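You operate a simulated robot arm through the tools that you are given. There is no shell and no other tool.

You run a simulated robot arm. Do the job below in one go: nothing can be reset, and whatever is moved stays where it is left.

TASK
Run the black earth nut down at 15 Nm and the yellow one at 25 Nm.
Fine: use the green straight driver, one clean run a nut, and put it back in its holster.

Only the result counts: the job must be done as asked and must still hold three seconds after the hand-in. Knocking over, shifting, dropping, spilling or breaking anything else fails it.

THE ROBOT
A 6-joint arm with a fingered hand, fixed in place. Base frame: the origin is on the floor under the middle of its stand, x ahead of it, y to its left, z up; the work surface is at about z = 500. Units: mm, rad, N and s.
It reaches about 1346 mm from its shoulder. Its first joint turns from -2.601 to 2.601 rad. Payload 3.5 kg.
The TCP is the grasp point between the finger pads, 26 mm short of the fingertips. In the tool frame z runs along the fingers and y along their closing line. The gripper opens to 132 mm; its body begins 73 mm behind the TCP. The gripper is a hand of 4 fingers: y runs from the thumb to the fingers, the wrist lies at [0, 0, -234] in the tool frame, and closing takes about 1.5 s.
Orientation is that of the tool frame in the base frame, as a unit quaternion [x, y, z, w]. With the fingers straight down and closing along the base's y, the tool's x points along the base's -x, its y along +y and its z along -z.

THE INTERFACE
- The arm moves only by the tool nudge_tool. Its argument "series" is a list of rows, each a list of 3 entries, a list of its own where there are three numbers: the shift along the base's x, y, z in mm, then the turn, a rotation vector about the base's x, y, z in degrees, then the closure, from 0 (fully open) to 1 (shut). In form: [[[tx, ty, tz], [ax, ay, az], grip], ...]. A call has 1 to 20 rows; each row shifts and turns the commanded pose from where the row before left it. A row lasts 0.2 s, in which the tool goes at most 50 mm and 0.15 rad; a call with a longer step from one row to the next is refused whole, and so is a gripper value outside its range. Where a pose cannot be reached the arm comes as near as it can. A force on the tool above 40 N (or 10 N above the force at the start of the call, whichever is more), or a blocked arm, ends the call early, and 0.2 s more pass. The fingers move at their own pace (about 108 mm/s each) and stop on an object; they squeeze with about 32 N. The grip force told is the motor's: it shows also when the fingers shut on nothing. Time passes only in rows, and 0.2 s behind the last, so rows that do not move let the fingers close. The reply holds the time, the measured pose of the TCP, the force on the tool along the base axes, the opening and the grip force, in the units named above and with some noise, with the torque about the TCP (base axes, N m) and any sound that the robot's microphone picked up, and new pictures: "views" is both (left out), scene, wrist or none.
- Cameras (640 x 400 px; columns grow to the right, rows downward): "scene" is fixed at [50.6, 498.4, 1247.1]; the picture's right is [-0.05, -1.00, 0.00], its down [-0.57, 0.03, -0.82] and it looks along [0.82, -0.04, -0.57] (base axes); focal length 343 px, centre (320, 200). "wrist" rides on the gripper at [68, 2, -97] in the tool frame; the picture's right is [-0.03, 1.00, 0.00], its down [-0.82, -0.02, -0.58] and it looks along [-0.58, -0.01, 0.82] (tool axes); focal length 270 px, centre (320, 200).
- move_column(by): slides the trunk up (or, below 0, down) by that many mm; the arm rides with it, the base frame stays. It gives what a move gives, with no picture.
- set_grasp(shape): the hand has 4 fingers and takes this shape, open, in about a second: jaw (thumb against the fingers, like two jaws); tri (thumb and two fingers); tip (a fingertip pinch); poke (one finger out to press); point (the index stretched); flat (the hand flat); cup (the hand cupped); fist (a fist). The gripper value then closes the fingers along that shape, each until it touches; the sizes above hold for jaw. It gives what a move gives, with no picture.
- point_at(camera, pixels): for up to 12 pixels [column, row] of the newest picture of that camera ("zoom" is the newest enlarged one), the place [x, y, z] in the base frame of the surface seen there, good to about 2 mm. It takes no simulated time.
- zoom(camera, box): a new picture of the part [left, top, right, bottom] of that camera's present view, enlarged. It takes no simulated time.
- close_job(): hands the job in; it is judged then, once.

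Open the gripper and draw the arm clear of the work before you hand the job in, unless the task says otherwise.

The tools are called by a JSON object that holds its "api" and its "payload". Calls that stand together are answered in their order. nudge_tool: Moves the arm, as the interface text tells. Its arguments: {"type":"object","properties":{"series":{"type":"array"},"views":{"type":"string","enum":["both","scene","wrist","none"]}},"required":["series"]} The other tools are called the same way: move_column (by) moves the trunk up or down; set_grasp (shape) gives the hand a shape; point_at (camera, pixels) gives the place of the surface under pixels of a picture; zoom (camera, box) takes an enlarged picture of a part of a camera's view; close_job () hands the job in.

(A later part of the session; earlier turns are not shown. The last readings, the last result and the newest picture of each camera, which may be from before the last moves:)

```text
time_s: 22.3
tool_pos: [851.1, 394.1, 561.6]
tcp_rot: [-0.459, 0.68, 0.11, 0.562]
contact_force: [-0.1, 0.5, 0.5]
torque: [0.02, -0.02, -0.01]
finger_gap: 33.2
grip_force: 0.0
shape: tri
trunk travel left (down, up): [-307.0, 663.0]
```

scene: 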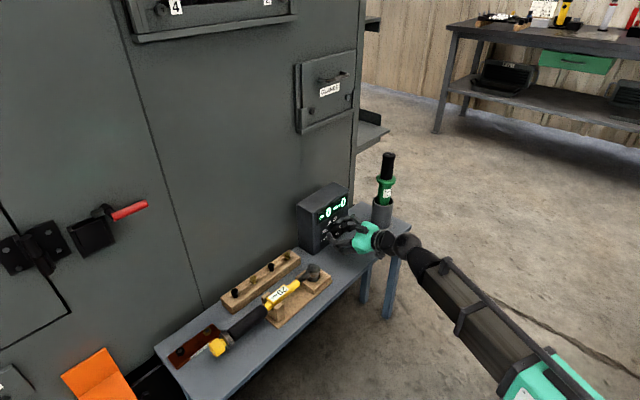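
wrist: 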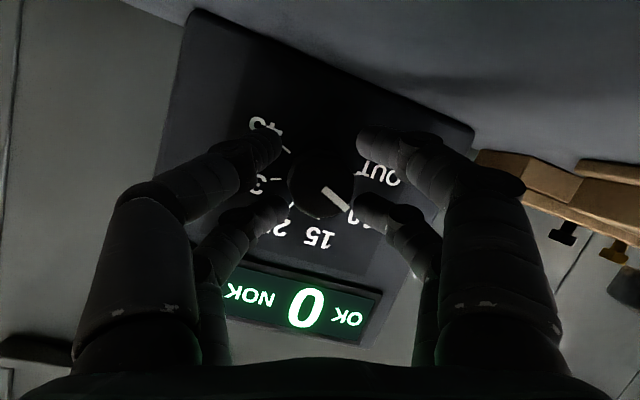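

Contact force is zero at 39 mm depth; the hand is ~3.5 mm right of the dial axis, so I shift (-2.5,+2.5) and then close on the knob.

{"api": "nudge_tool", "payload": {"series": [[[-2.5, 2.5, 0], [0, 0, 0], 0.75], [[0, 0, 0], [0, 0, 0], 0.8], [[0, 0, 0], [0, 0, 0], 0.85], [[0, 0, 0], [0, 0, 0], 0.9], [[0, 0, 0], [0, 0, 0], 0.95], [[0, 0, 0], [0, 0, 0], 1.0], [[0, 0, 0], [0, 0, 0], 1.0], [[0, 0, 0], [0, 0, 0], 1.0]], "views": "both"}}

{"api": "zoom", "payload": {"camera": "wrist", "box": [190, 90, 450, 250]}}

{"api": "zoom", "payload": {"camera": "scene", "box": [290, 180, 360, 260]}}

```text
time_s: 24.1
tool_pos: [847.5, 398.3, 562.2]
tcp_rot: [-0.459, 0.68, 0.11, 0.561]
contact_force: [-2.5, 1.7, -2.7]
torque: [0.16, -0.13, 0.06]
finger_gap: 6.4
grip_force: 32.1
shape: tri
trunk travel left (down, up): [-307.0, 663.0]
```

scene: 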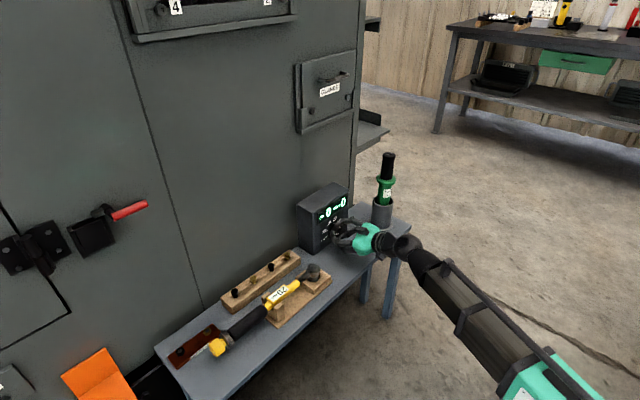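
wrist: 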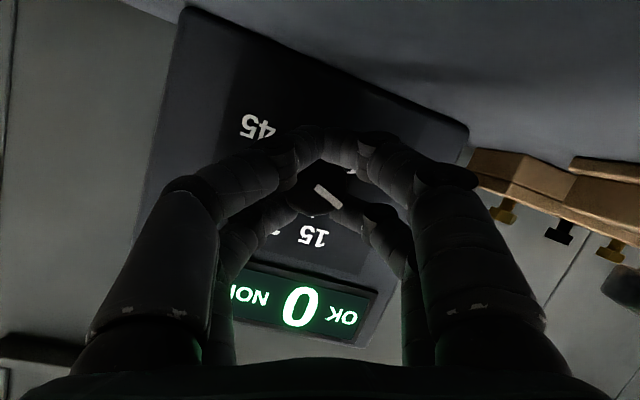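

```text
2.46 times, centred on (320, 170) of wrist
```

zoom: 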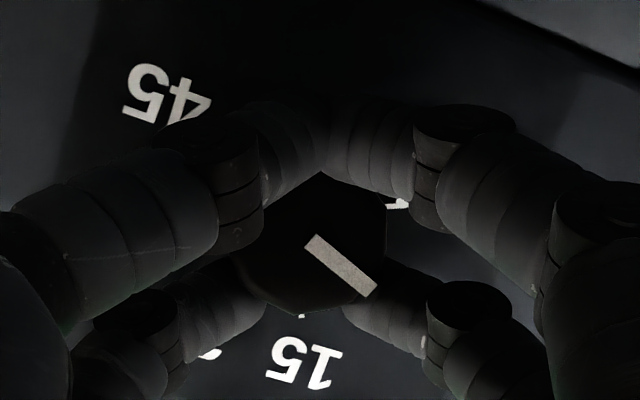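

```text
5.00 times, centred on (325, 220) of scene
```

zoom: 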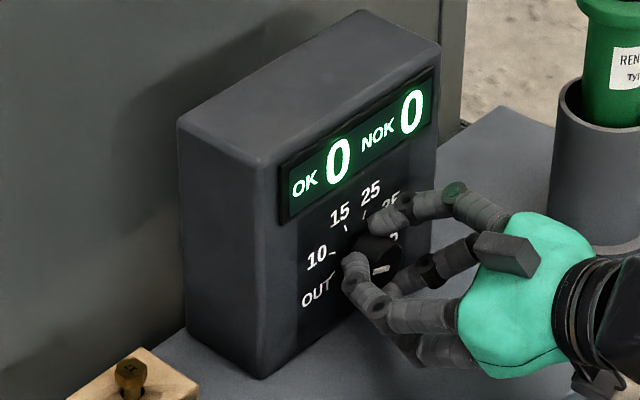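

The far pair touched the knob but the near pair closed in front of it, so the grip is poor (gap 6). I reopen to ~26 mm, raise 3 mm for centring, and look again before pushing in deeper with the fingers already narrowed.

{"api": "nudge_tool", "payload": {"series": [[[0, 0, 0], [0, 0, 0], 0.8], [[0, 0, 0], [0, 0, 0], 0.8], [[1, -1, 0], [0, 0, 0], 0.8]], "views": "none"}}

{"api": "move_column", "payload": {"by": 3}}

{"api": "nudge_tool", "payload": {"series": [[[1.4, 1.4, 0], [0, 0, 0], 0.8], [[0, 0, 0], [0, 0, 0], 0.8]], "views": "wrist"}}

{"api": "zoom", "payload": {"camera": "wrist", "box": [190, 90, 450, 250]}}

```text
time_s: 24.9
tool_pos: [848.7, 396.1, 561.6]
tcp_rot: [-0.46, 0.68, 0.11, 0.561]
contact_force: [0.4, 0.5, 0.5]
torque: [0.01, 0.01, 0.01]
finger_gap: 26.0
grip_force: 0.1
shape: tri
trunk travel left (down, up): [-307.0, 663.0]
```

```text
time_s: 25.4
tool_pos: [849.0, 396.0, 564.1]
tcp_rot: [-0.459, 0.68, 0.11, 0.561]
contact_force: [0.0, 0.7, 0.6]
torque: [0.02, 0.0, 0.01]
finger_gap: 26.3
grip_force: 0.0
shape: tri
trunk travel left (down, up): [-310.0, 660.0]
```

```text
time_s: 26.1
tool_pos: [851.7, 397.3, 565.1]
tcp_rot: [-0.458, 0.68, 0.11, 0.561]
contact_force: [0.0, 0.1, 0.9]
torque: [0.04, 0.0, 0.01]
finger_gap: 26.2
grip_force: 0.1
shape: tri
trunk travel left (down, up): [-310.0, 660.0]
```

wrist: 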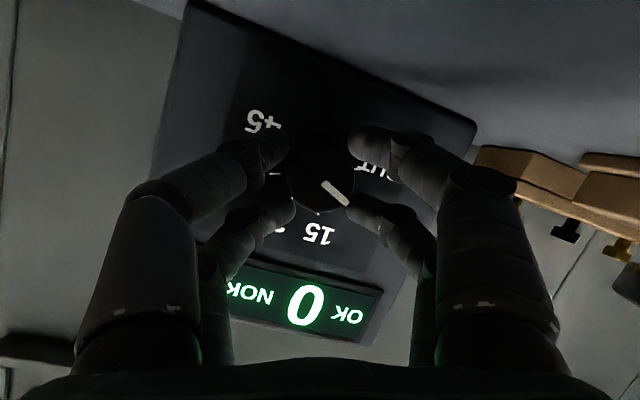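

```text
2.46 times, centred on (320, 170) of wrist
```

zoom: 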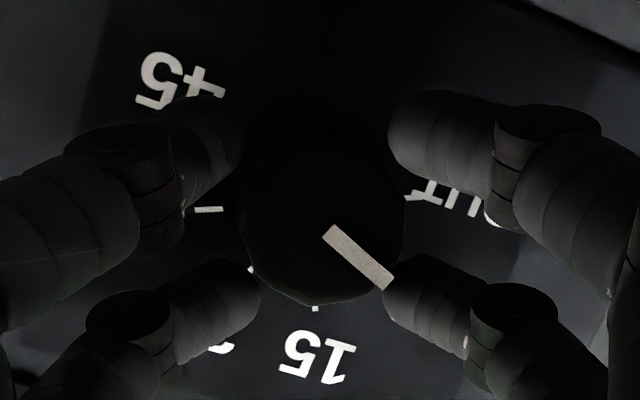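

The knob now sits inside the four tips and there is no contact. I advance in 1 mm steps to about 32–33 mm depth.

{"api": "nudge_tool", "payload": {"series": [[[0.8, 0.8, 0], [0, 0, 0], 0.8], [[0.8, 0.8, 0], [0, 0, 0], 0.8], [[0.8, 0.8, 0], [0, 0, 0], 0.8], [[0.6, 0.6, 0], [0, 0, 0], 0.8], [[0, 0, 0], [0, 0, 0], 0.8]], "views": "none"}}

```text
time_s: 27.2
tool_pos: [854.0, 400.4, 564.7]
tcp_rot: [-0.458, 0.68, 0.111, 0.562]
contact_force: [-5.2, -12.9, -1.7]
torque: [0.2, -0.05, -0.24]
finger_gap: 26.7
grip_force: 0.0
shape: tri
trunk travel left (down, up): [-310.0, 660.0]
```

A tip lightly touches the panel (14 N) at 32.8 mm depth. I ease back 1 mm and close on the knob.

{"api": "nudge_tool", "payload": {"series": [[[-0.7, -1.0, 0], [0, 0, 0], 0.84], [[0, 0, 0], [0, 0, 0], 0.88], [[0, 0, 0], [0, 0, 0], 0.92], [[0, 0, 0], [0, 0, 0], 0.96], [[0, 0, 0], [0, 0, 0], 1.0], [[0, 0, 0], [0, 0, 0], 1.0], [[0, 0, 0], [0, 0, 0], 1.0]], "views": "wrist"}}

{"api": "zoom", "payload": {"camera": "wrist", "box": [190, 90, 450, 250]}}

```text
time_s: 28.9
tool_pos: [852.9, 400.8, 564.5]
tcp_rot: [-0.458, 0.68, 0.109, 0.562]
contact_force: [13.0, 20.3, 7.9]
torque: [0.45, -0.41, 0.24]
finger_gap: 7.9
grip_force: 32.0
shape: tri
trunk travel left (down, up): [-310.0, 660.0]
```

wrist: 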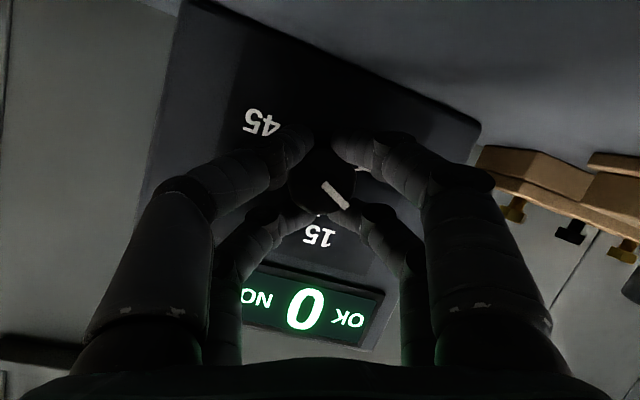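

```text
2.46 times, centred on (320, 170) of wrist
```

zoom: 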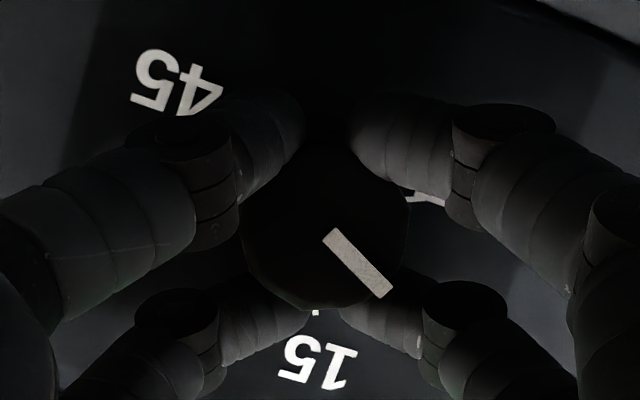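

All four digits now hold the knob (gap 8, 32 N). I turn +45° clockwise about the hand's axis in 5° steps, watching forces.

{"api": "nudge_tool", "payload": {"series": [[[0.5, 0.5, 0], [0, 0, 0], 1.0], [[0, 0, 0], [3.31, 3.33, -1.73], 1.0], [[0, 0, 0], [3.31, 3.33, -1.73], 1.0], [[0, 0, 0], [3.31, 3.33, -1.73], 1.0], [[0, 0, 0], [3.31, 3.33, -1.73], 1.0]], "views": "wrist"}}

{"api": "zoom", "payload": {"camera": "wrist", "box": [190, 90, 450, 250]}}

```text
time_s: 30.1
tool_pos: [853.3, 401.1, 564.9]
tcp_rot: [-0.332, 0.75, 0.205, 0.534]
contact_force: [8.6, 21.0, 11.2]
torque: [0.55, -0.46, 0.68]
finger_gap: 7.1
grip_force: 31.8
shape: tri
trunk travel left (down, up): [-310.0, 660.0]
```

wrist: 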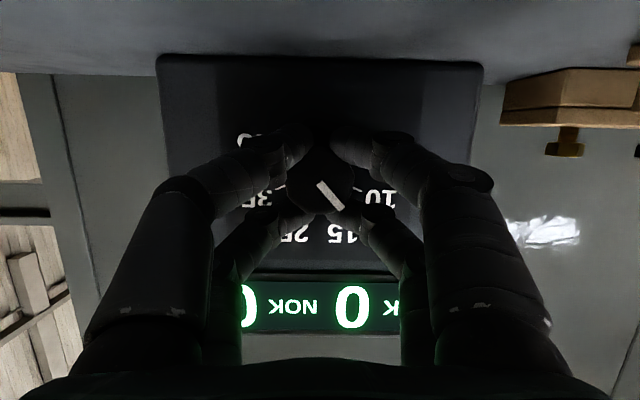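

```text
2.46 times, centred on (320, 170) of wrist
```

zoom: 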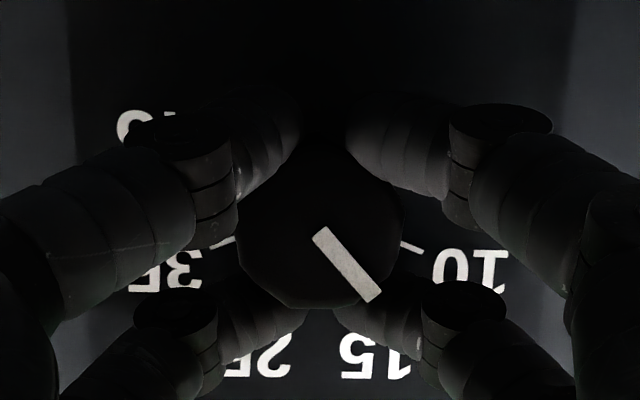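

The knob follows the hand (the pointer stays fixed in the image while the panel turns). I turn the remaining 25°.

{"api": "nudge_tool", "payload": {"series": [[[0, 0, 0], [3.31, 3.33, -1.73], 1.0], [[0, 0, 0], [3.31, 3.33, -1.73], 1.0], [[0, 0, 0], [3.31, 3.33, -1.73], 1.0], [[0, 0, 0], [3.31, 3.33, -1.73], 1.0], [[0, 0, 0], [3.31, 3.33, -1.73], 1.0], [[0, 0, 0], [0, 0, 0], 1.0]], "views": "wrist"}}

{"api": "zoom", "payload": {"camera": "wrist", "box": [190, 90, 450, 250]}}

```text
time_s: 31.4
tool_pos: [853.3, 401.2, 565.5]
tcp_rot: [-0.162, 0.804, 0.316, 0.477]
contact_force: [13.5, 25.2, 16.6]
torque: [0.83, -0.75, 0.7]
finger_gap: 6.3
grip_force: 32.5
shape: tri
trunk travel left (down, up): [-310.0, 660.0]
```

wrist: 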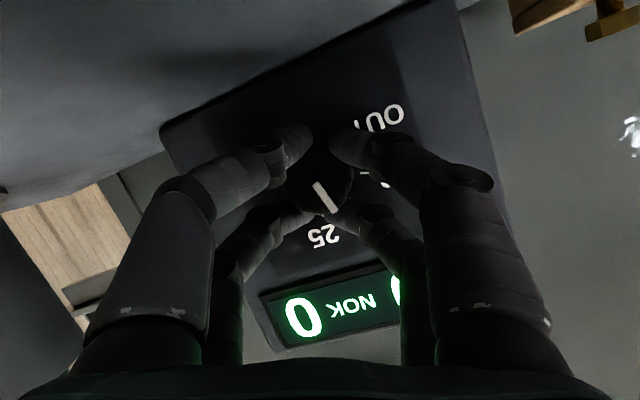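

```text
2.46 times, centred on (320, 170) of wrist
```

zoom: 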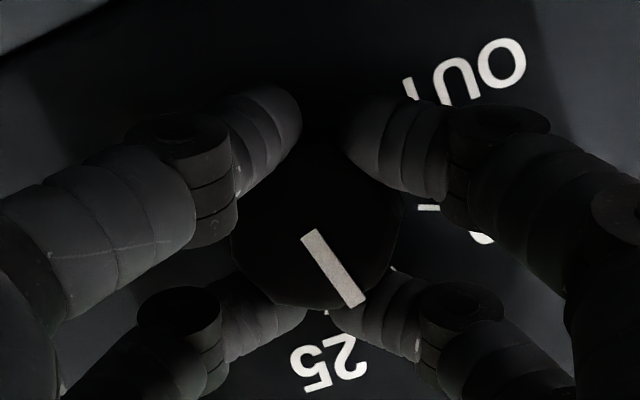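

The pointer lagged a few degrees. I look from the scene camera at the dial before releasing.

{"api": "zoom", "payload": {"camera": "scene", "box": [310, 200, 360, 250]}}

```text
8.00 times, centred on (335, 225) of scene
```

zoom: 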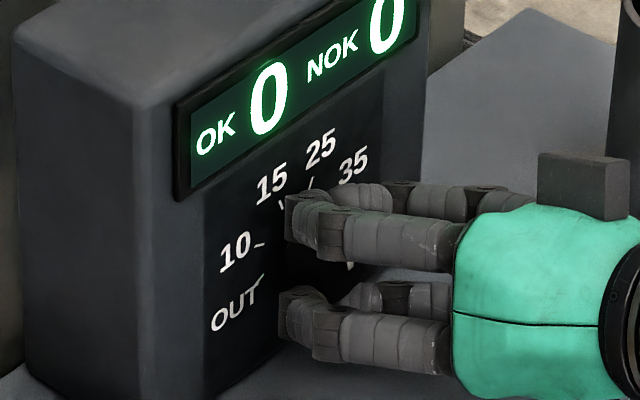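

The fingers hide the dial from this side, so I open the fingers (to 26 mm gap) and look at the pointer.

{"api": "nudge_tool", "payload": {"series": [[[0, 0, 0], [0, 0, 0], 0.8], [[0, 0, 0], [0, 0, 0], 0.75], [[-5, -5, 0], [0, 0, 0], 0.75], [[-15, -15, 0], [0, 0, 0], 0.75], [[-15, -15, 0], [0, 0, 0], 0.7]], "views": "both"}}

{"api": "zoom", "payload": {"camera": "wrist", "box": [190, 90, 450, 250]}}

{"api": "zoom", "payload": {"camera": "scene", "box": [310, 200, 360, 250]}}

```text
time_s: 32.6
tool_pos: [817.3, 366.0, 564.8]
tcp_rot: [-0.163, 0.805, 0.316, 0.476]
contact_force: [-1.3, -0.5, -0.5]
torque: [-0.01, 0.01, -0.01]
finger_gap: 39.2
grip_force: 0.1
shape: tri
trunk travel left (down, up): [-310.0, 660.0]
```

scene: 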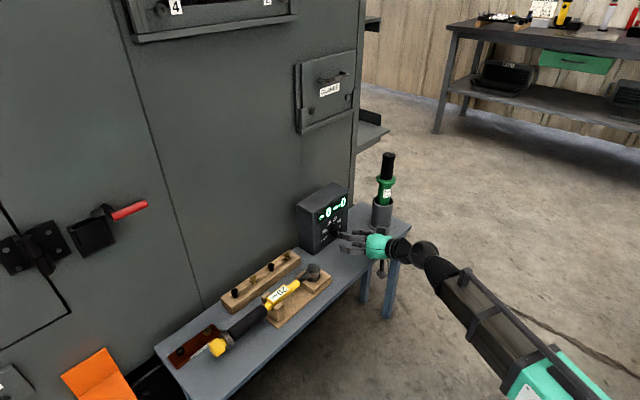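
wrist: 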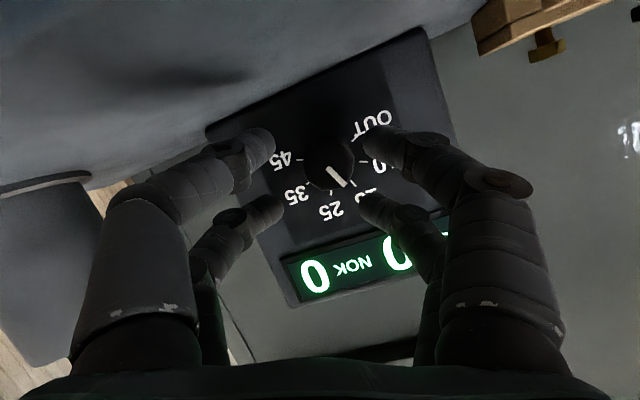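

```text
2.46 times, centred on (320, 170) of wrist
```

zoom: 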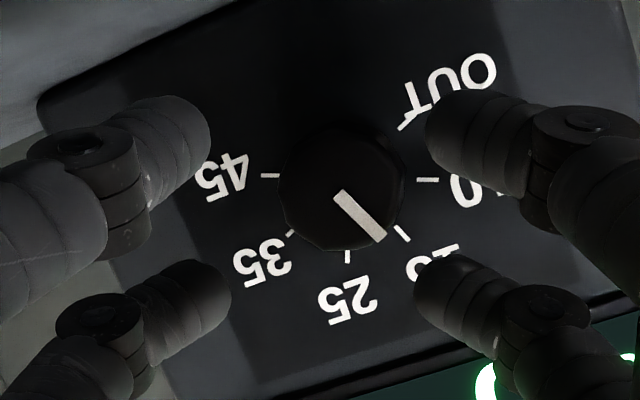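

```text
8.00 times, centred on (335, 225) of scene
```

zoom: 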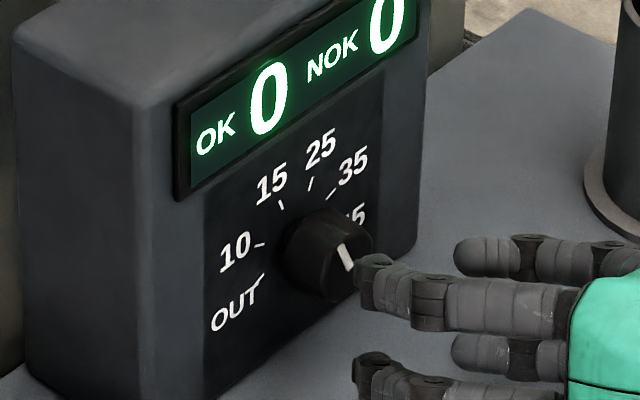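

The pointer lines up with the 15 tick in both views (wrist zoom: pointer (338,195)→(380,238), tick at (402,234)). I retract from the controller, then raise the trunk 330 mm before turning the hand to point straight down.

{"api": "nudge_tool", "payload": {"series": [[[-25, -25, 0], [0, 0, 0], 0.5], [[-25, -25, 0], [0, 0, 0], 0.3]], "views": "none"}}

{"api": "move_column", "payload": {"by": 330}}

{"api": "zoom", "payload": {"camera": "scene", "box": [310, 200, 360, 250]}}

{"api": "point_at", "payload": {"camera": "scene", "pixels": [[145, 204], [105, 210], [95, 235], [40, 245], [150, 250], [200, 290], [170, 200], [165, 262], [230, 200], [135, 38], [300, 100], [40, 345]]}}

```text
time_s: 33.2
tool_pos: [767.7, 313.9, 563.8]
tcp_rot: [-0.163, 0.804, 0.316, 0.477]
contact_force: [0.3, 0.0, -0.3]
torque: [-0.02, 0.01, 0.0]
finger_gap: 92.0
grip_force: 0.1
shape: tri
trunk travel left (down, up): [-310.0, 660.0]
```

```text
time_s: 36.5
tool_pos: [767.8, 314.5, 893.2]
tcp_rot: [-0.164, 0.804, 0.317, 0.476]
contact_force: [0.4, -0.3, 0.4]
torque: [0.02, 0.03, -0.01]
finger_gap: 92.1
grip_force: 0.3
shape: tri
trunk travel left (down, up): [-640.0, 330.0]
```

```text
8.00 times, centred on (335, 225) of scene
```

zoom: 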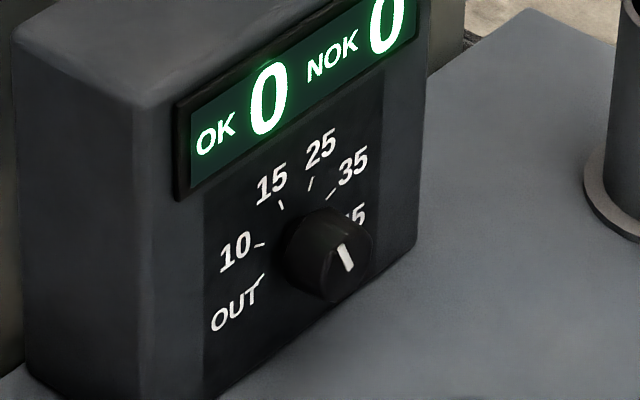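

```text
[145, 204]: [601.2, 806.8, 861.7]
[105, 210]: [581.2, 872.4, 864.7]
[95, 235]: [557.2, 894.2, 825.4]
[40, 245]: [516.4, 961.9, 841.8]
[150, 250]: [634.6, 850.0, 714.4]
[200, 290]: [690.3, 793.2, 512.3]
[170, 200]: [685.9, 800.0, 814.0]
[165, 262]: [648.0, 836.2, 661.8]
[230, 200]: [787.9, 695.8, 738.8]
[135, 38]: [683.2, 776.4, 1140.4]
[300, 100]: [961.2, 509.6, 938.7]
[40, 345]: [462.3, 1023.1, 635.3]
```

The scene camera confirms the pointer at 15 and the box unmoved; the cabinet face is about 140 mm behind the nuts, with the red lever at z 862. I now un-roll and pitch the hand to straight down at a safe spot.

{"api": "nudge_tool", "payload": {"series": [[[0, 0, 0], [-4.97, -4.99, 2.6], 0], [[0, 0, 0], [-4.97, -4.99, 2.6], 0], [[0, 0, 0], [-4.97, -4.99, 2.6], 0], [[0, 0, 0], [-5.5, 5.5, 0], 0], [[0, 0, 0], [-5.5, 5.5, 0], 0], [[0, 0, 0], [-5.5, 5.5, 0], 0], [[0, 0, 0], [-5.5, 5.5, 0], 0], [[0, 0, 0], [-5.5, 5.5, 0], 0], [[0, 0, 0], [-5.5, 5.5, 0], 0], [[0, 0, 0], [-5.5, 5.5, 0], 0], [[0, 0, 0], [-5.5, 5.5, 0], 0], [[0, 0, 0], [-5.5, 5.5, 0], 0]], "views": "both"}}

```text
time_s: 39.1
tool_pos: [768.9, 314.1, 740.8]
tcp_rot: [-0.387, 0.922, -0.001, -0.003]
contact_force: [-0.2, -0.8, -0.6]
torque: [0.04, -0.02, 0.03]
finger_gap: 131.8
grip_force: 0.0
shape: tri
out of reach, approached as far as the arm can: row 4, 5, 6, 7, 8, 9, 10, 11
trunk travel left (down, up): [-640.0, 330.0]
```

scene: 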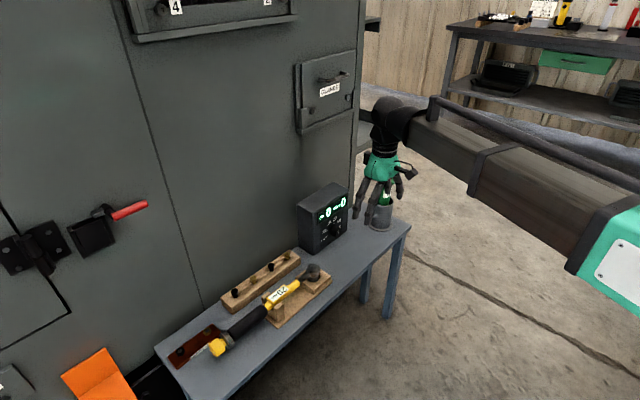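
wrist: 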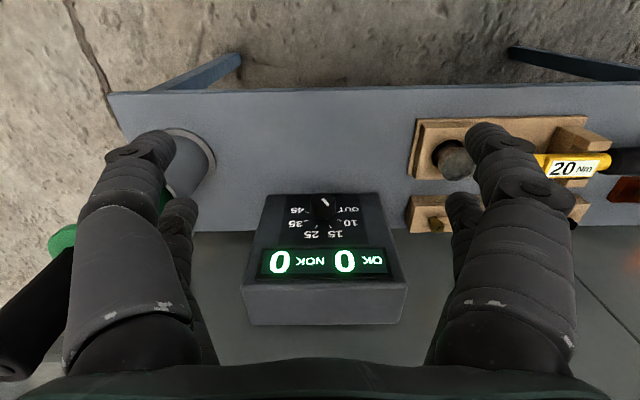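

The hand points straight down. I raise 100 mm to clear the driver's top (z 768), then move to look down on the driver's end cap.

{"api": "move_column", "payload": {"by": 100}}

{"api": "nudge_tool", "payload": {"series": [[[32, -20, 0], [0, 0, 0], 0], [[32, -20, 0], [0, 0, 0], 0], [[32, -20, 0], [0, 0, 0], 0], [[32, -20, 0], [0, 0, 0], 0], [[31.6, -20.6, 0], [0, 0, 0], 0], [[0, 0, 0], [0, 0, 0], 0]], "views": "both"}}

{"api": "zoom", "payload": {"camera": "wrist", "box": [240, 130, 400, 250]}}

```text
time_s: 40.4
tool_pos: [768.7, 315.3, 842.9]
tcp_rot: [-0.386, 0.923, 0.0, -0.002]
contact_force: [-0.1, 0.2, -0.2]
torque: [-0.03, -0.02, 0.0]
finger_gap: 132.1
grip_force: 0.0
shape: tri
trunk travel left (down, up): [-740.0, 230.0]
```

```text
time_s: 41.8
tool_pos: [927.7, 214.4, 840.5]
tcp_rot: [-0.386, 0.923, 0.001, -0.002]
contact_force: [-1.1, 0.4, 0.1]
torque: [0.0, 0.0, 0.03]
finger_gap: 131.7
grip_force: 0.1
shape: tri
trunk travel left (down, up): [-740.0, 230.0]
```

scene: 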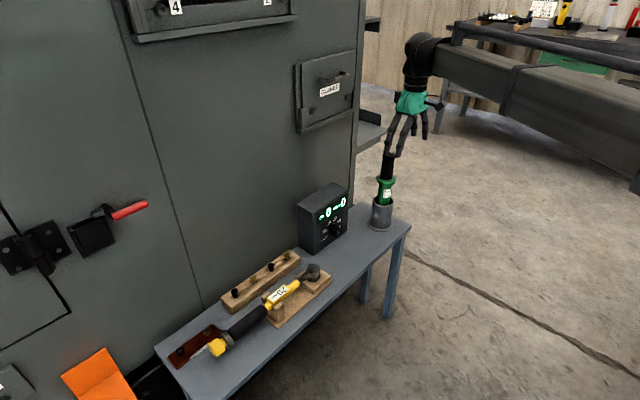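
wrist: 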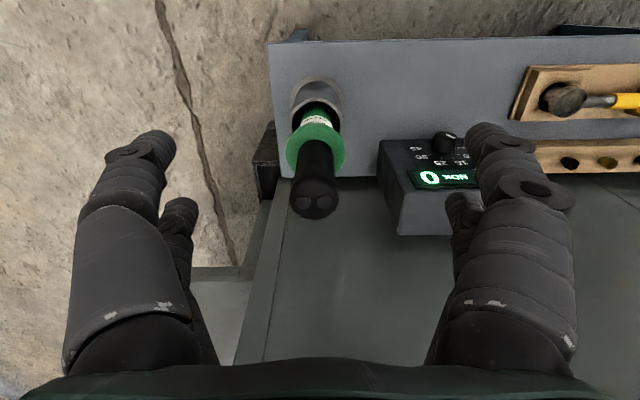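

```text
3.33 times, centred on (320, 190) of wrist
```

zoom: 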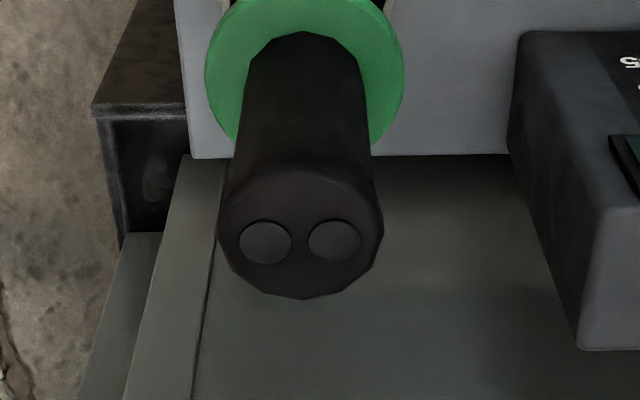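

The end cap shows two small round discs. I sample the cap, collar and holster for exact axis and heights.

{"api": "point_at", "payload": {"camera": "zoom", "pixels": [[300, 242], [222, 240], [380, 240], [300, 290], [300, 190], [265, 243], [335, 240], [215, 80], [395, 80], [305, 120]]}}

{"api": "point_at", "payload": {"camera": "wrist", "pixels": [[315, 200], [315, 165], [288, 150], [345, 150], [300, 90], [330, 90], [295, 105], [340, 105], [316, 82]]}}

```text
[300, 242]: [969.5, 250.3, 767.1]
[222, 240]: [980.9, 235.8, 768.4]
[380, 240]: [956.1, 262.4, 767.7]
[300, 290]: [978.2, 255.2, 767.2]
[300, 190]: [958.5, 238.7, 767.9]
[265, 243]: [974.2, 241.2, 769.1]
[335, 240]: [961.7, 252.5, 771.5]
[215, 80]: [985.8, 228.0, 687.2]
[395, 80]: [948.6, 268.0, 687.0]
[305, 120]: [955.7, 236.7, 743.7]
```

```text
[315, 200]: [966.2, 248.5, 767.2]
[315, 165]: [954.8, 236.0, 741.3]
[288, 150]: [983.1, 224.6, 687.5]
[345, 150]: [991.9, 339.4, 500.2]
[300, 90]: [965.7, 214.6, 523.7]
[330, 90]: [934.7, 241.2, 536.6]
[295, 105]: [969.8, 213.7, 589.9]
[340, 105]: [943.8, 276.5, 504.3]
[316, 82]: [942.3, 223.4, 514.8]
```

The driver axis is at about (967.5,248.3), grip Ø≈35, top z 768, collar top ≈690 with r≈27. I centre the open hand above it and lower so the fingertips end just above the collar.

{"api": "nudge_tool", "payload": {"series": [[[20, 17, 0], [0, 0, 0], 0], [[19.8, 16.9, 0], [0, 0, 0], 0], [[0, 0, 0], [0, 0, 0], 0]], "views": "wrist"}}

{"api": "move_column", "payload": {"by": -90}}

{"api": "nudge_tool", "payload": {"series": [[[0, 0, 0], [0, 0, 0], 0.4], [[0, 0, 0], [0, 0, 0], 0.5]], "views": "both"}}

```text
time_s: 42.6
tool_pos: [969.4, 249.6, 841.6]
tcp_rot: [-0.386, 0.923, 0.0, -0.002]
contact_force: [0.3, 0.3, 0.3]
torque: [0.01, -0.02, 0.0]
finger_gap: 131.8
grip_force: 0.1
shape: tri
trunk travel left (down, up): [-740.0, 230.0]
```

wrist: 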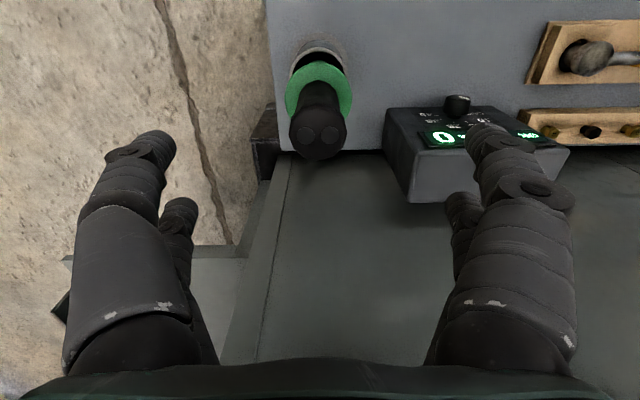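

```text
time_s: 43.9
tool_pos: [968.0, 247.5, 753.1]
tcp_rot: [-0.386, 0.922, 0.0, -0.001]
contact_force: [-0.4, -0.8, 0.4]
torque: [-0.03, 0.0, 0.01]
finger_gap: 131.7
grip_force: 0.0
shape: tri
trunk travel left (down, up): [-650.0, 320.0]
```

```text
time_s: 44.5
tool_pos: [967.9, 247.5, 751.2]
tcp_rot: [-0.386, 0.922, 0.0, -0.002]
contact_force: [-0.1, -0.2, 0.1]
torque: [-0.02, 0.0, -0.02]
finger_gap: 66.3
grip_force: 0.1
shape: tri
trunk travel left (down, up): [-650.0, 320.0]
```

scene: 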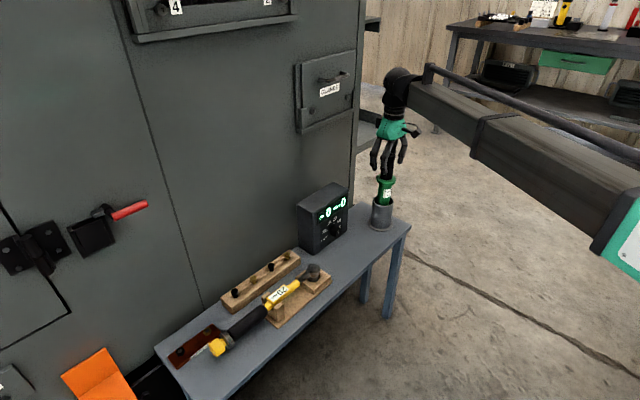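
wrist: 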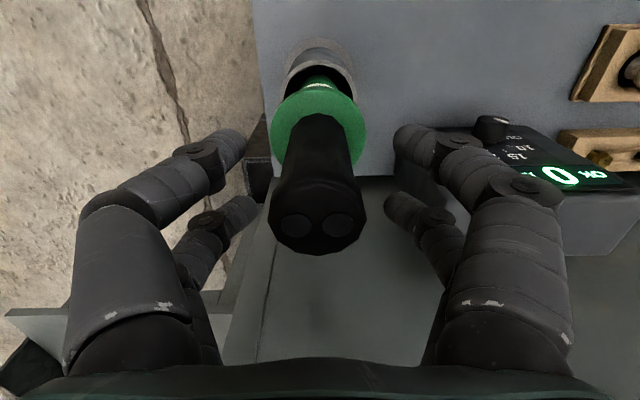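

The grip is centred between the digit pairs (cap at col 317, digits mid 320). I lower 32 mm to bring the fingertips just above the collar and close.

{"api": "move_column", "payload": {"by": -32}}

{"api": "nudge_tool", "payload": {"series": [[[0, 0, 0], [0, 0, 0], 0.7], [[0, 0, 0], [0, 0, 0], 0.75], [[0, 0, 0], [0, 0, 0], 0.8], [[0, 0, 0], [0, 0, 0], 0.85], [[0, 0, 0], [0, 0, 0], 0.9], [[0, 0, 0], [0, 0, 0], 1.0], [[0, 0, 0], [0, 0, 0], 1.0], [[0, 0, 0], [0, 0, 0], 1.0], [[0, 0, 0], [0, 0, 0], 1.0]], "views": "both"}}

{"api": "zoom", "payload": {"camera": "wrist", "box": [190, 60, 450, 260]}}

{"api": "zoom", "payload": {"camera": "scene", "box": [340, 110, 440, 240]}}

```text
time_s: 45.2
tool_pos: [969.0, 249.0, 720.4]
tcp_rot: [-0.386, 0.922, 0.0, -0.002]
contact_force: [-0.8, 0.4, -0.2]
torque: [0.01, -0.01, -0.01]
finger_gap: 66.5
grip_force: 0.0
shape: tri
trunk travel left (down, up): [-618.0, 352.0]
```

```text
time_s: 47.2
tool_pos: [968.9, 248.4, 719.1]
tcp_rot: [-0.385, 0.923, 0.0, -0.004]
contact_force: [0.6, 0.0, 0.0]
torque: [0.02, 0.06, 0.01]
finger_gap: 12.1
grip_force: 31.6
shape: tri
trunk travel left (down, up): [-618.0, 352.0]
```

scene: 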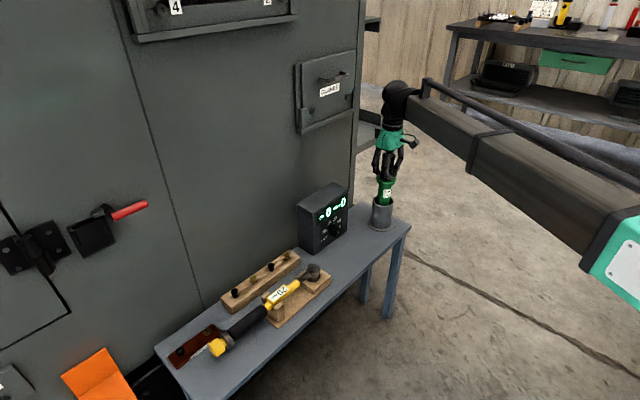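
wrist: 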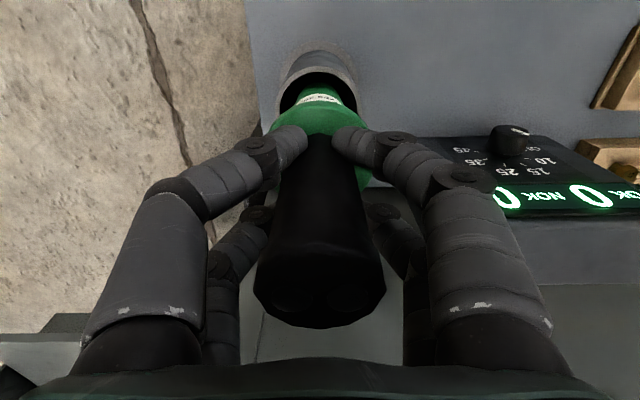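

```text
2.00 times, centred on (320, 160) of wrist
```

zoom: 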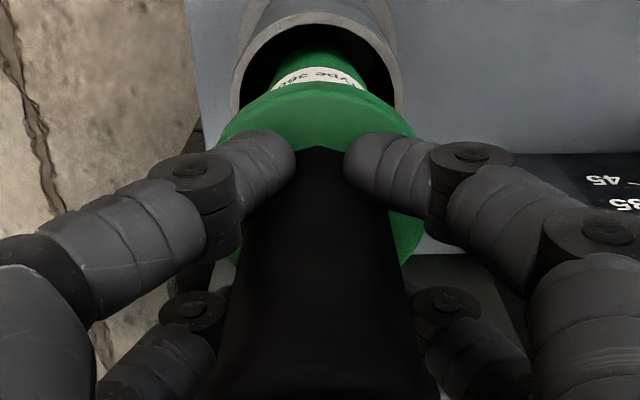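

```text
3.08 times, centred on (390, 175) of scene
```

zoom: 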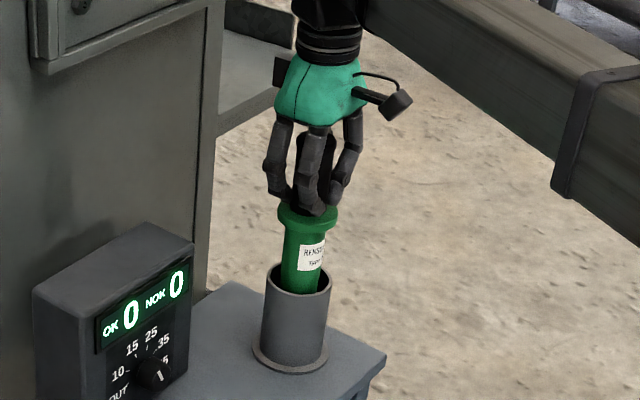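

Good four-digit grip on the driver (gap 12, 32 N), with fingertips just over the collar. Before lifting I measure the earth nuts and the overhanging wrench end via a zoom.

{"api": "zoom", "payload": {"camera": "scene", "box": [155, 310, 255, 380]}}

{"api": "point_at", "payload": {"camera": "zoom", "pixels": [[177, 235], [332, 120], [180, 262], [160, 235], [200, 235], [315, 120], [352, 122], [335, 148], [370, 220], [400, 180], [385, 245], [445, 170]]}}

{"api": "point_at", "payload": {"camera": "zoom", "pixels": [[110, 265], [160, 338], [360, 80], [408, 125], [240, 280], [345, 205], [290, 200], [430, 120], [480, 200], [345, 190], [150, 300], [320, 100]]}}

```text
5.71 times, centred on (205, 345) of scene
```

zoom: 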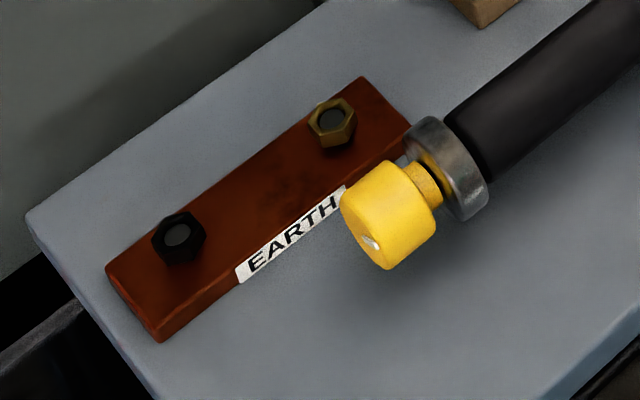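

```text
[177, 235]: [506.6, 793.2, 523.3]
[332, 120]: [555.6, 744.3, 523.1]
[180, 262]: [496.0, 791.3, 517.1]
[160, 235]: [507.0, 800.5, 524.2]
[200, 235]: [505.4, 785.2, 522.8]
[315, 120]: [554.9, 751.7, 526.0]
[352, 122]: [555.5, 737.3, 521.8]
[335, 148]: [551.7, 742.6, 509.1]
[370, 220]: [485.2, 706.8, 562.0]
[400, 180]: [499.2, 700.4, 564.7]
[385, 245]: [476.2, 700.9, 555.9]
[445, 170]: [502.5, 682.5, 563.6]
```

```text
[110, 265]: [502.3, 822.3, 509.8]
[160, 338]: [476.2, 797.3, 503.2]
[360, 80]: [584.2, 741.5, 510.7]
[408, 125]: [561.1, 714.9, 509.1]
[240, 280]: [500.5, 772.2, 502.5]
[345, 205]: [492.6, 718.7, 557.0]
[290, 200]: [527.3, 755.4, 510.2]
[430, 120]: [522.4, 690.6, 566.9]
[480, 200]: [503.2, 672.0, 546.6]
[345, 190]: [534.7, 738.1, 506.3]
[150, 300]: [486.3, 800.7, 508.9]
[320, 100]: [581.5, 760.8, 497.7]
```

Nut tops are about (506.3,793) black and (555.5,744.3) yellow at z≈523; the wrench end is ≥55 mm away from them. The red lever is 77 mm from the nut line at z 862, so I check how far the black box on the hand's back protrudes.

{"api": "zoom", "payload": {"camera": "scene", "box": [350, 70, 450, 190]}}

{"api": "point_at", "payload": {"camera": "zoom", "pixels": [[283, 190], [275, 200], [285, 220], [300, 220], [330, 235], [345, 220], [405, 235], [330, 150], [320, 60], [270, 60], [365, 60], [300, 270]]}}

{"api": "zoom", "payload": {"camera": "scene", "box": [60, 190, 160, 280]}}

{"api": "point_at", "payload": {"camera": "zoom", "pixels": [[505, 75], [550, 65], [440, 95], [370, 90], [330, 75], [300, 110], [250, 180], [350, 200], [300, 240]]}}

```text
3.33 times, centred on (400, 130) of scene
```

zoom: 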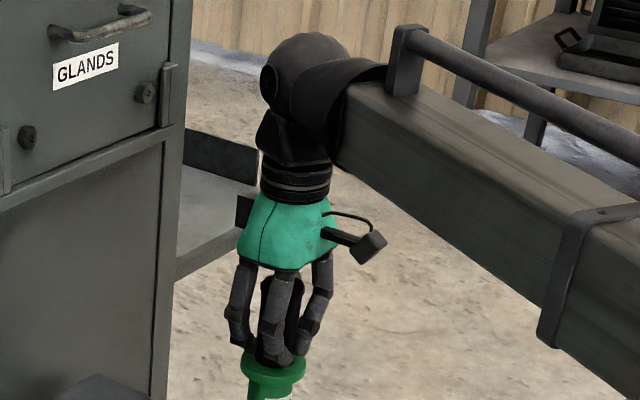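

```text
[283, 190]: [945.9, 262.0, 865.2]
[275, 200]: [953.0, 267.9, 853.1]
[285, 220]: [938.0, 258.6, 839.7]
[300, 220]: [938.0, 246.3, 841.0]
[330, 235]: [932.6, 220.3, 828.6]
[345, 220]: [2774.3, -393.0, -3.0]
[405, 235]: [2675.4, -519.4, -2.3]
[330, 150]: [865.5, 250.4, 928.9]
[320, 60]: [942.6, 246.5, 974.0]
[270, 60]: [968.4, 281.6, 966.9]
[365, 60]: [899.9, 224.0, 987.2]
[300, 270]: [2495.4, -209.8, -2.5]
```

```text
4.44 times, centred on (110, 235) of scene
```

zoom: 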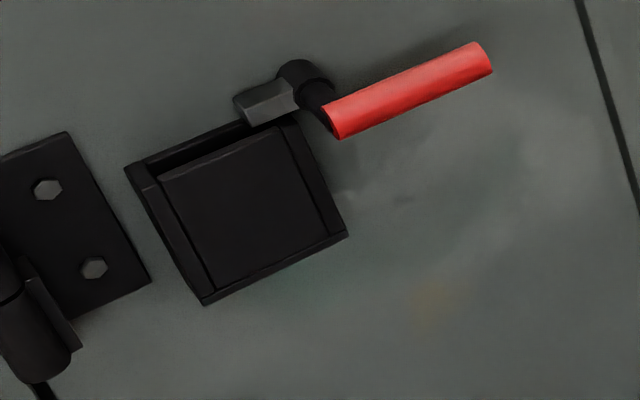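

```text
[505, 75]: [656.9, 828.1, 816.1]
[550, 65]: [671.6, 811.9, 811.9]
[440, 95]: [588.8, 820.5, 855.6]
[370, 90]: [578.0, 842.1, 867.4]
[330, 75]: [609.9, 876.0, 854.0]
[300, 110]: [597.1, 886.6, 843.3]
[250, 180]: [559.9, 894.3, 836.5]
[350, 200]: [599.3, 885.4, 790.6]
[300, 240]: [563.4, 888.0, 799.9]
```

I sample the black box (scene px ≈ (377,134)) and the wrist ball directly.

{"api": "point_at", "payload": {"camera": "scene", "pixels": [[377, 133], [376, 137], [378, 129], [400, 135], [388, 135], [395, 100], [385, 95], [393, 122], [415, 140], [411, 145], [432, 120], [500, 170]]}}

```text
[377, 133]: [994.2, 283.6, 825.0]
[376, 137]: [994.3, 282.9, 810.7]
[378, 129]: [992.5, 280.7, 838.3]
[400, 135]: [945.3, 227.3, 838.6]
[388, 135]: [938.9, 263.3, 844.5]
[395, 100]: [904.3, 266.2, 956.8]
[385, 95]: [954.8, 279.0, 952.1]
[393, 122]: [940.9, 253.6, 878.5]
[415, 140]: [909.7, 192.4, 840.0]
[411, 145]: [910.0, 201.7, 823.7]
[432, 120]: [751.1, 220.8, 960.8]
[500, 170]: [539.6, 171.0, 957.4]
```

The box reaches ~55 mm toward the cabinet, leaving only ~10 mm to the lever at this yaw, so I will yaw the hand back by -45° before going to the nuts. First I lift the driver 40 mm and check the hold.

{"api": "move_column", "payload": {"by": 40}}

{"api": "nudge_tool", "payload": {"series": [[[0, 0, 0], [0, 0, 0], 1.0]], "views": "both"}}

{"api": "zoom", "payload": {"camera": "scene", "box": [340, 110, 440, 240]}}

```text
time_s: 48.1
tool_pos: [967.7, 248.3, 757.9]
tcp_rot: [-0.386, 0.922, -0.001, -0.003]
contact_force: [-0.2, 0.7, -8.2]
torque: [0.0, 0.0, 0.03]
finger_gap: 12.0
grip_force: 31.9
shape: tri
trunk travel left (down, up): [-658.0, 312.0]
```

```text
time_s: 48.5
tool_pos: [968.8, 248.6, 757.9]
tcp_rot: [-0.385, 0.923, 0.0, -0.002]
contact_force: [0.8, -0.4, -8.5]
torque: [0.01, 0.03, -0.04]
finger_gap: 11.8
grip_force: 31.9
shape: tri
trunk travel left (down, up): [-658.0, 312.0]
```

scene: 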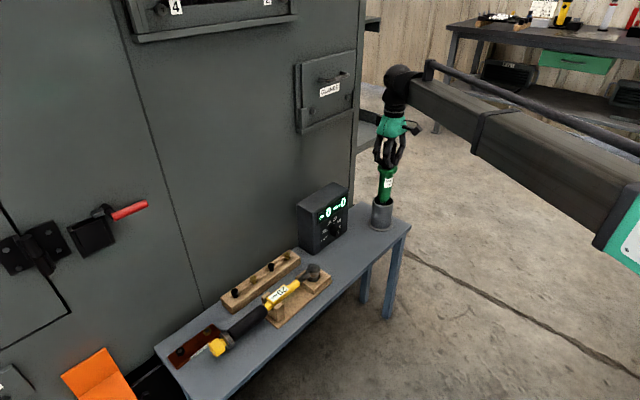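
wrist: 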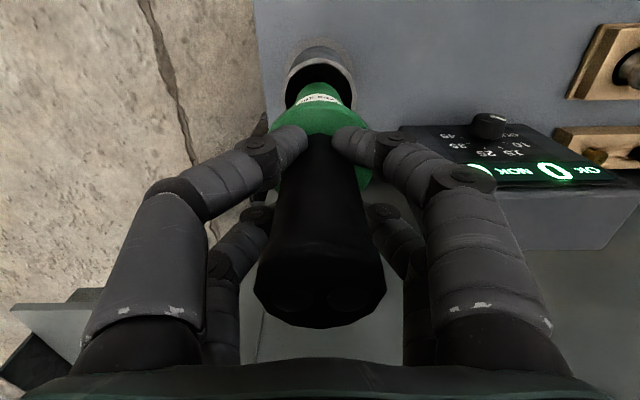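

```text
3.08 times, centred on (390, 175) of scene
```

zoom: 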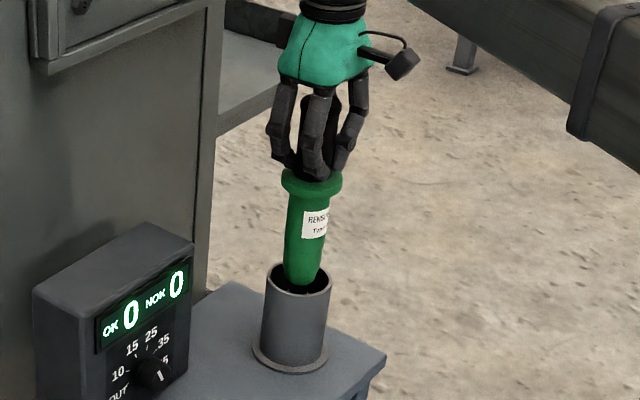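

The driver lifts cleanly (8.3 N, grip steady). I raise another 160 mm to free it of the holster and look at its lower end.

{"api": "move_column", "payload": {"by": 160}}

{"api": "nudge_tool", "payload": {"series": [[[0, 0, 0], [0, 0, 0], 1.0]], "views": "both"}}

{"api": "zoom", "payload": {"camera": "scene", "box": [340, 90, 440, 240]}}

```text
time_s: 50.3
tool_pos: [969.0, 249.2, 918.3]
tcp_rot: [-0.386, 0.923, 0.0, -0.003]
contact_force: [-0.4, 1.0, -8.4]
torque: [0.03, -0.02, 0.02]
finger_gap: 11.9
grip_force: 31.9
shape: tri
trunk travel left (down, up): [-818.0, 152.0]
```

```text
time_s: 50.7
tool_pos: [968.2, 248.2, 918.6]
tcp_rot: [-0.386, 0.923, -0.001, -0.003]
contact_force: [0.3, -0.1, -8.0]
torque: [0.01, 0.04, 0.01]
finger_gap: 11.8
grip_force: 32.1
shape: tri
trunk travel left (down, up): [-818.0, 152.0]
```

scene: 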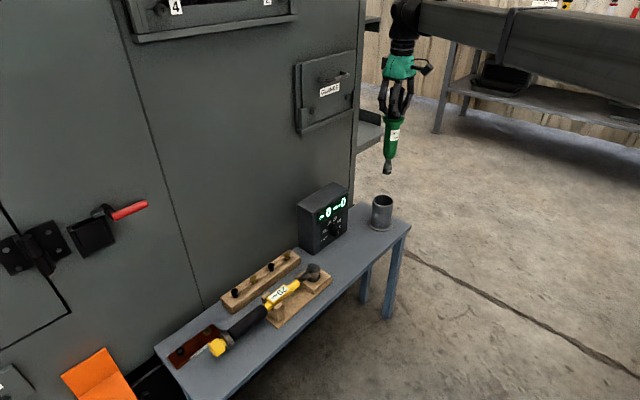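
wrist: 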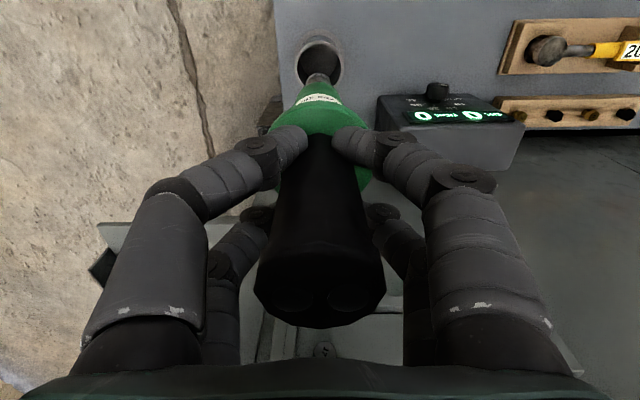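

```text
2.67 times, centred on (390, 165) of scene
```

zoom: 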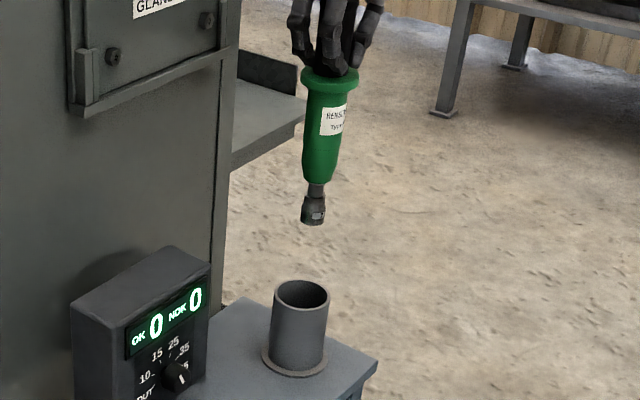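

The driver is out and ends in a socket. I sample along it for its length and straightness.

{"api": "zoom", "payload": {"camera": "scene", "box": [370, 110, 410, 180]}}

{"api": "point_at", "payload": {"camera": "zoom", "pixels": [[300, 362], [280, 350], [315, 350], [298, 330], [303, 300], [300, 270], [310, 200], [318, 100], [285, 100], [350, 105]]}}

```text
5.71 times, centred on (390, 145) of scene
```

zoom: 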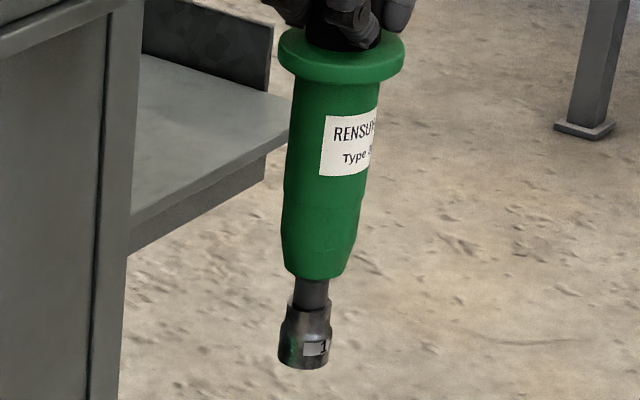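

```text
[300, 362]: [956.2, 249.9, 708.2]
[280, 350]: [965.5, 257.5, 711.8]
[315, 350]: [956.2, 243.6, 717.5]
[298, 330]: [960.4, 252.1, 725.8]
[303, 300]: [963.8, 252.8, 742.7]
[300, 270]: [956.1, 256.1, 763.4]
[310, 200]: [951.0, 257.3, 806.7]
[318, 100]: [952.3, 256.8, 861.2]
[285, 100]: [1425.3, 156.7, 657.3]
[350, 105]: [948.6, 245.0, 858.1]
```

Socket bottom is about 212 mm below the TCP and the driver hangs straight. I carry it at this height (socket z≈705, above everything) toward the earth bar via (700,450), yawing the hand back to 0°.

{"api": "nudge_tool", "payload": {"series": [[[-19.1, 14.4, 0], [0, 0, -3.24], 1], [[-19.1, 14.4, 0], [0, 0, -3.24], 1], [[-19.1, 14.4, 0], [0, 0, -3.24], 1], [[-19.1, 14.4, 0], [0, 0, -3.24], 1], [[-19.1, 14.4, 0], [0, 0, -3.24], 1], [[-19.1, 14.4, 0], [0, 0, -3.24], 1], [[-19.1, 14.4, 0], [0, 0, -3.24], 1], [[-19.1, 14.4, 0], [0, 0, -3.24], 1], [[-19.1, 14.4, 0], [0, 0, -3.24], 1], [[-19.1, 14.4, 0], [0, 0, -3.24], 1], [[-19.1, 14.4, 0], [0, 0, -3.24], 1], [[-19.1, 14.4, 0], [0, 0, -3.24], 1], [[-19.1, 14.4, 0], [0, 0, -3.24], 1], [[-19.1, 14.4, 0], [0, 0, -3.24], 1]], "views": "both"}}

```text
time_s: 53.7
tool_pos: [700.5, 449.0, 919.7]
tcp_rot: [0.0, 1.0, 0.001, -0.002]
contact_force: [0.4, -0.1, -7.4]
torque: [0.05, -0.03, 0.01]
finger_gap: 11.8
grip_force: 31.9
shape: tri
trunk travel left (down, up): [-818.0, 152.0]
```

scene: 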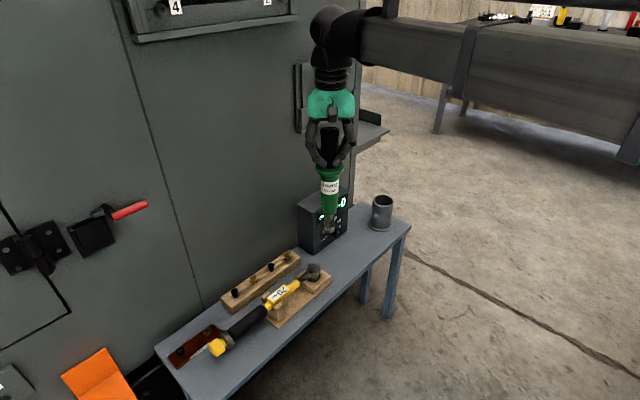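
wrist: 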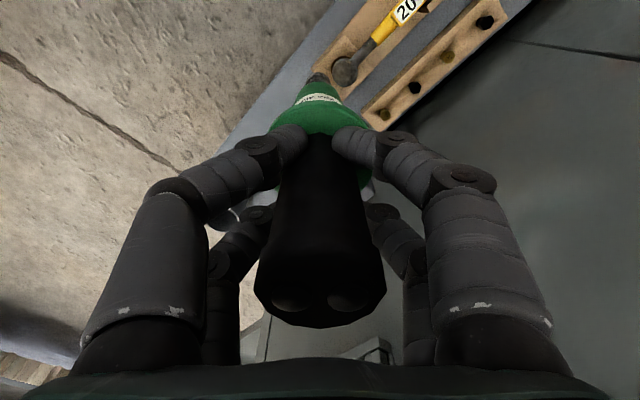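

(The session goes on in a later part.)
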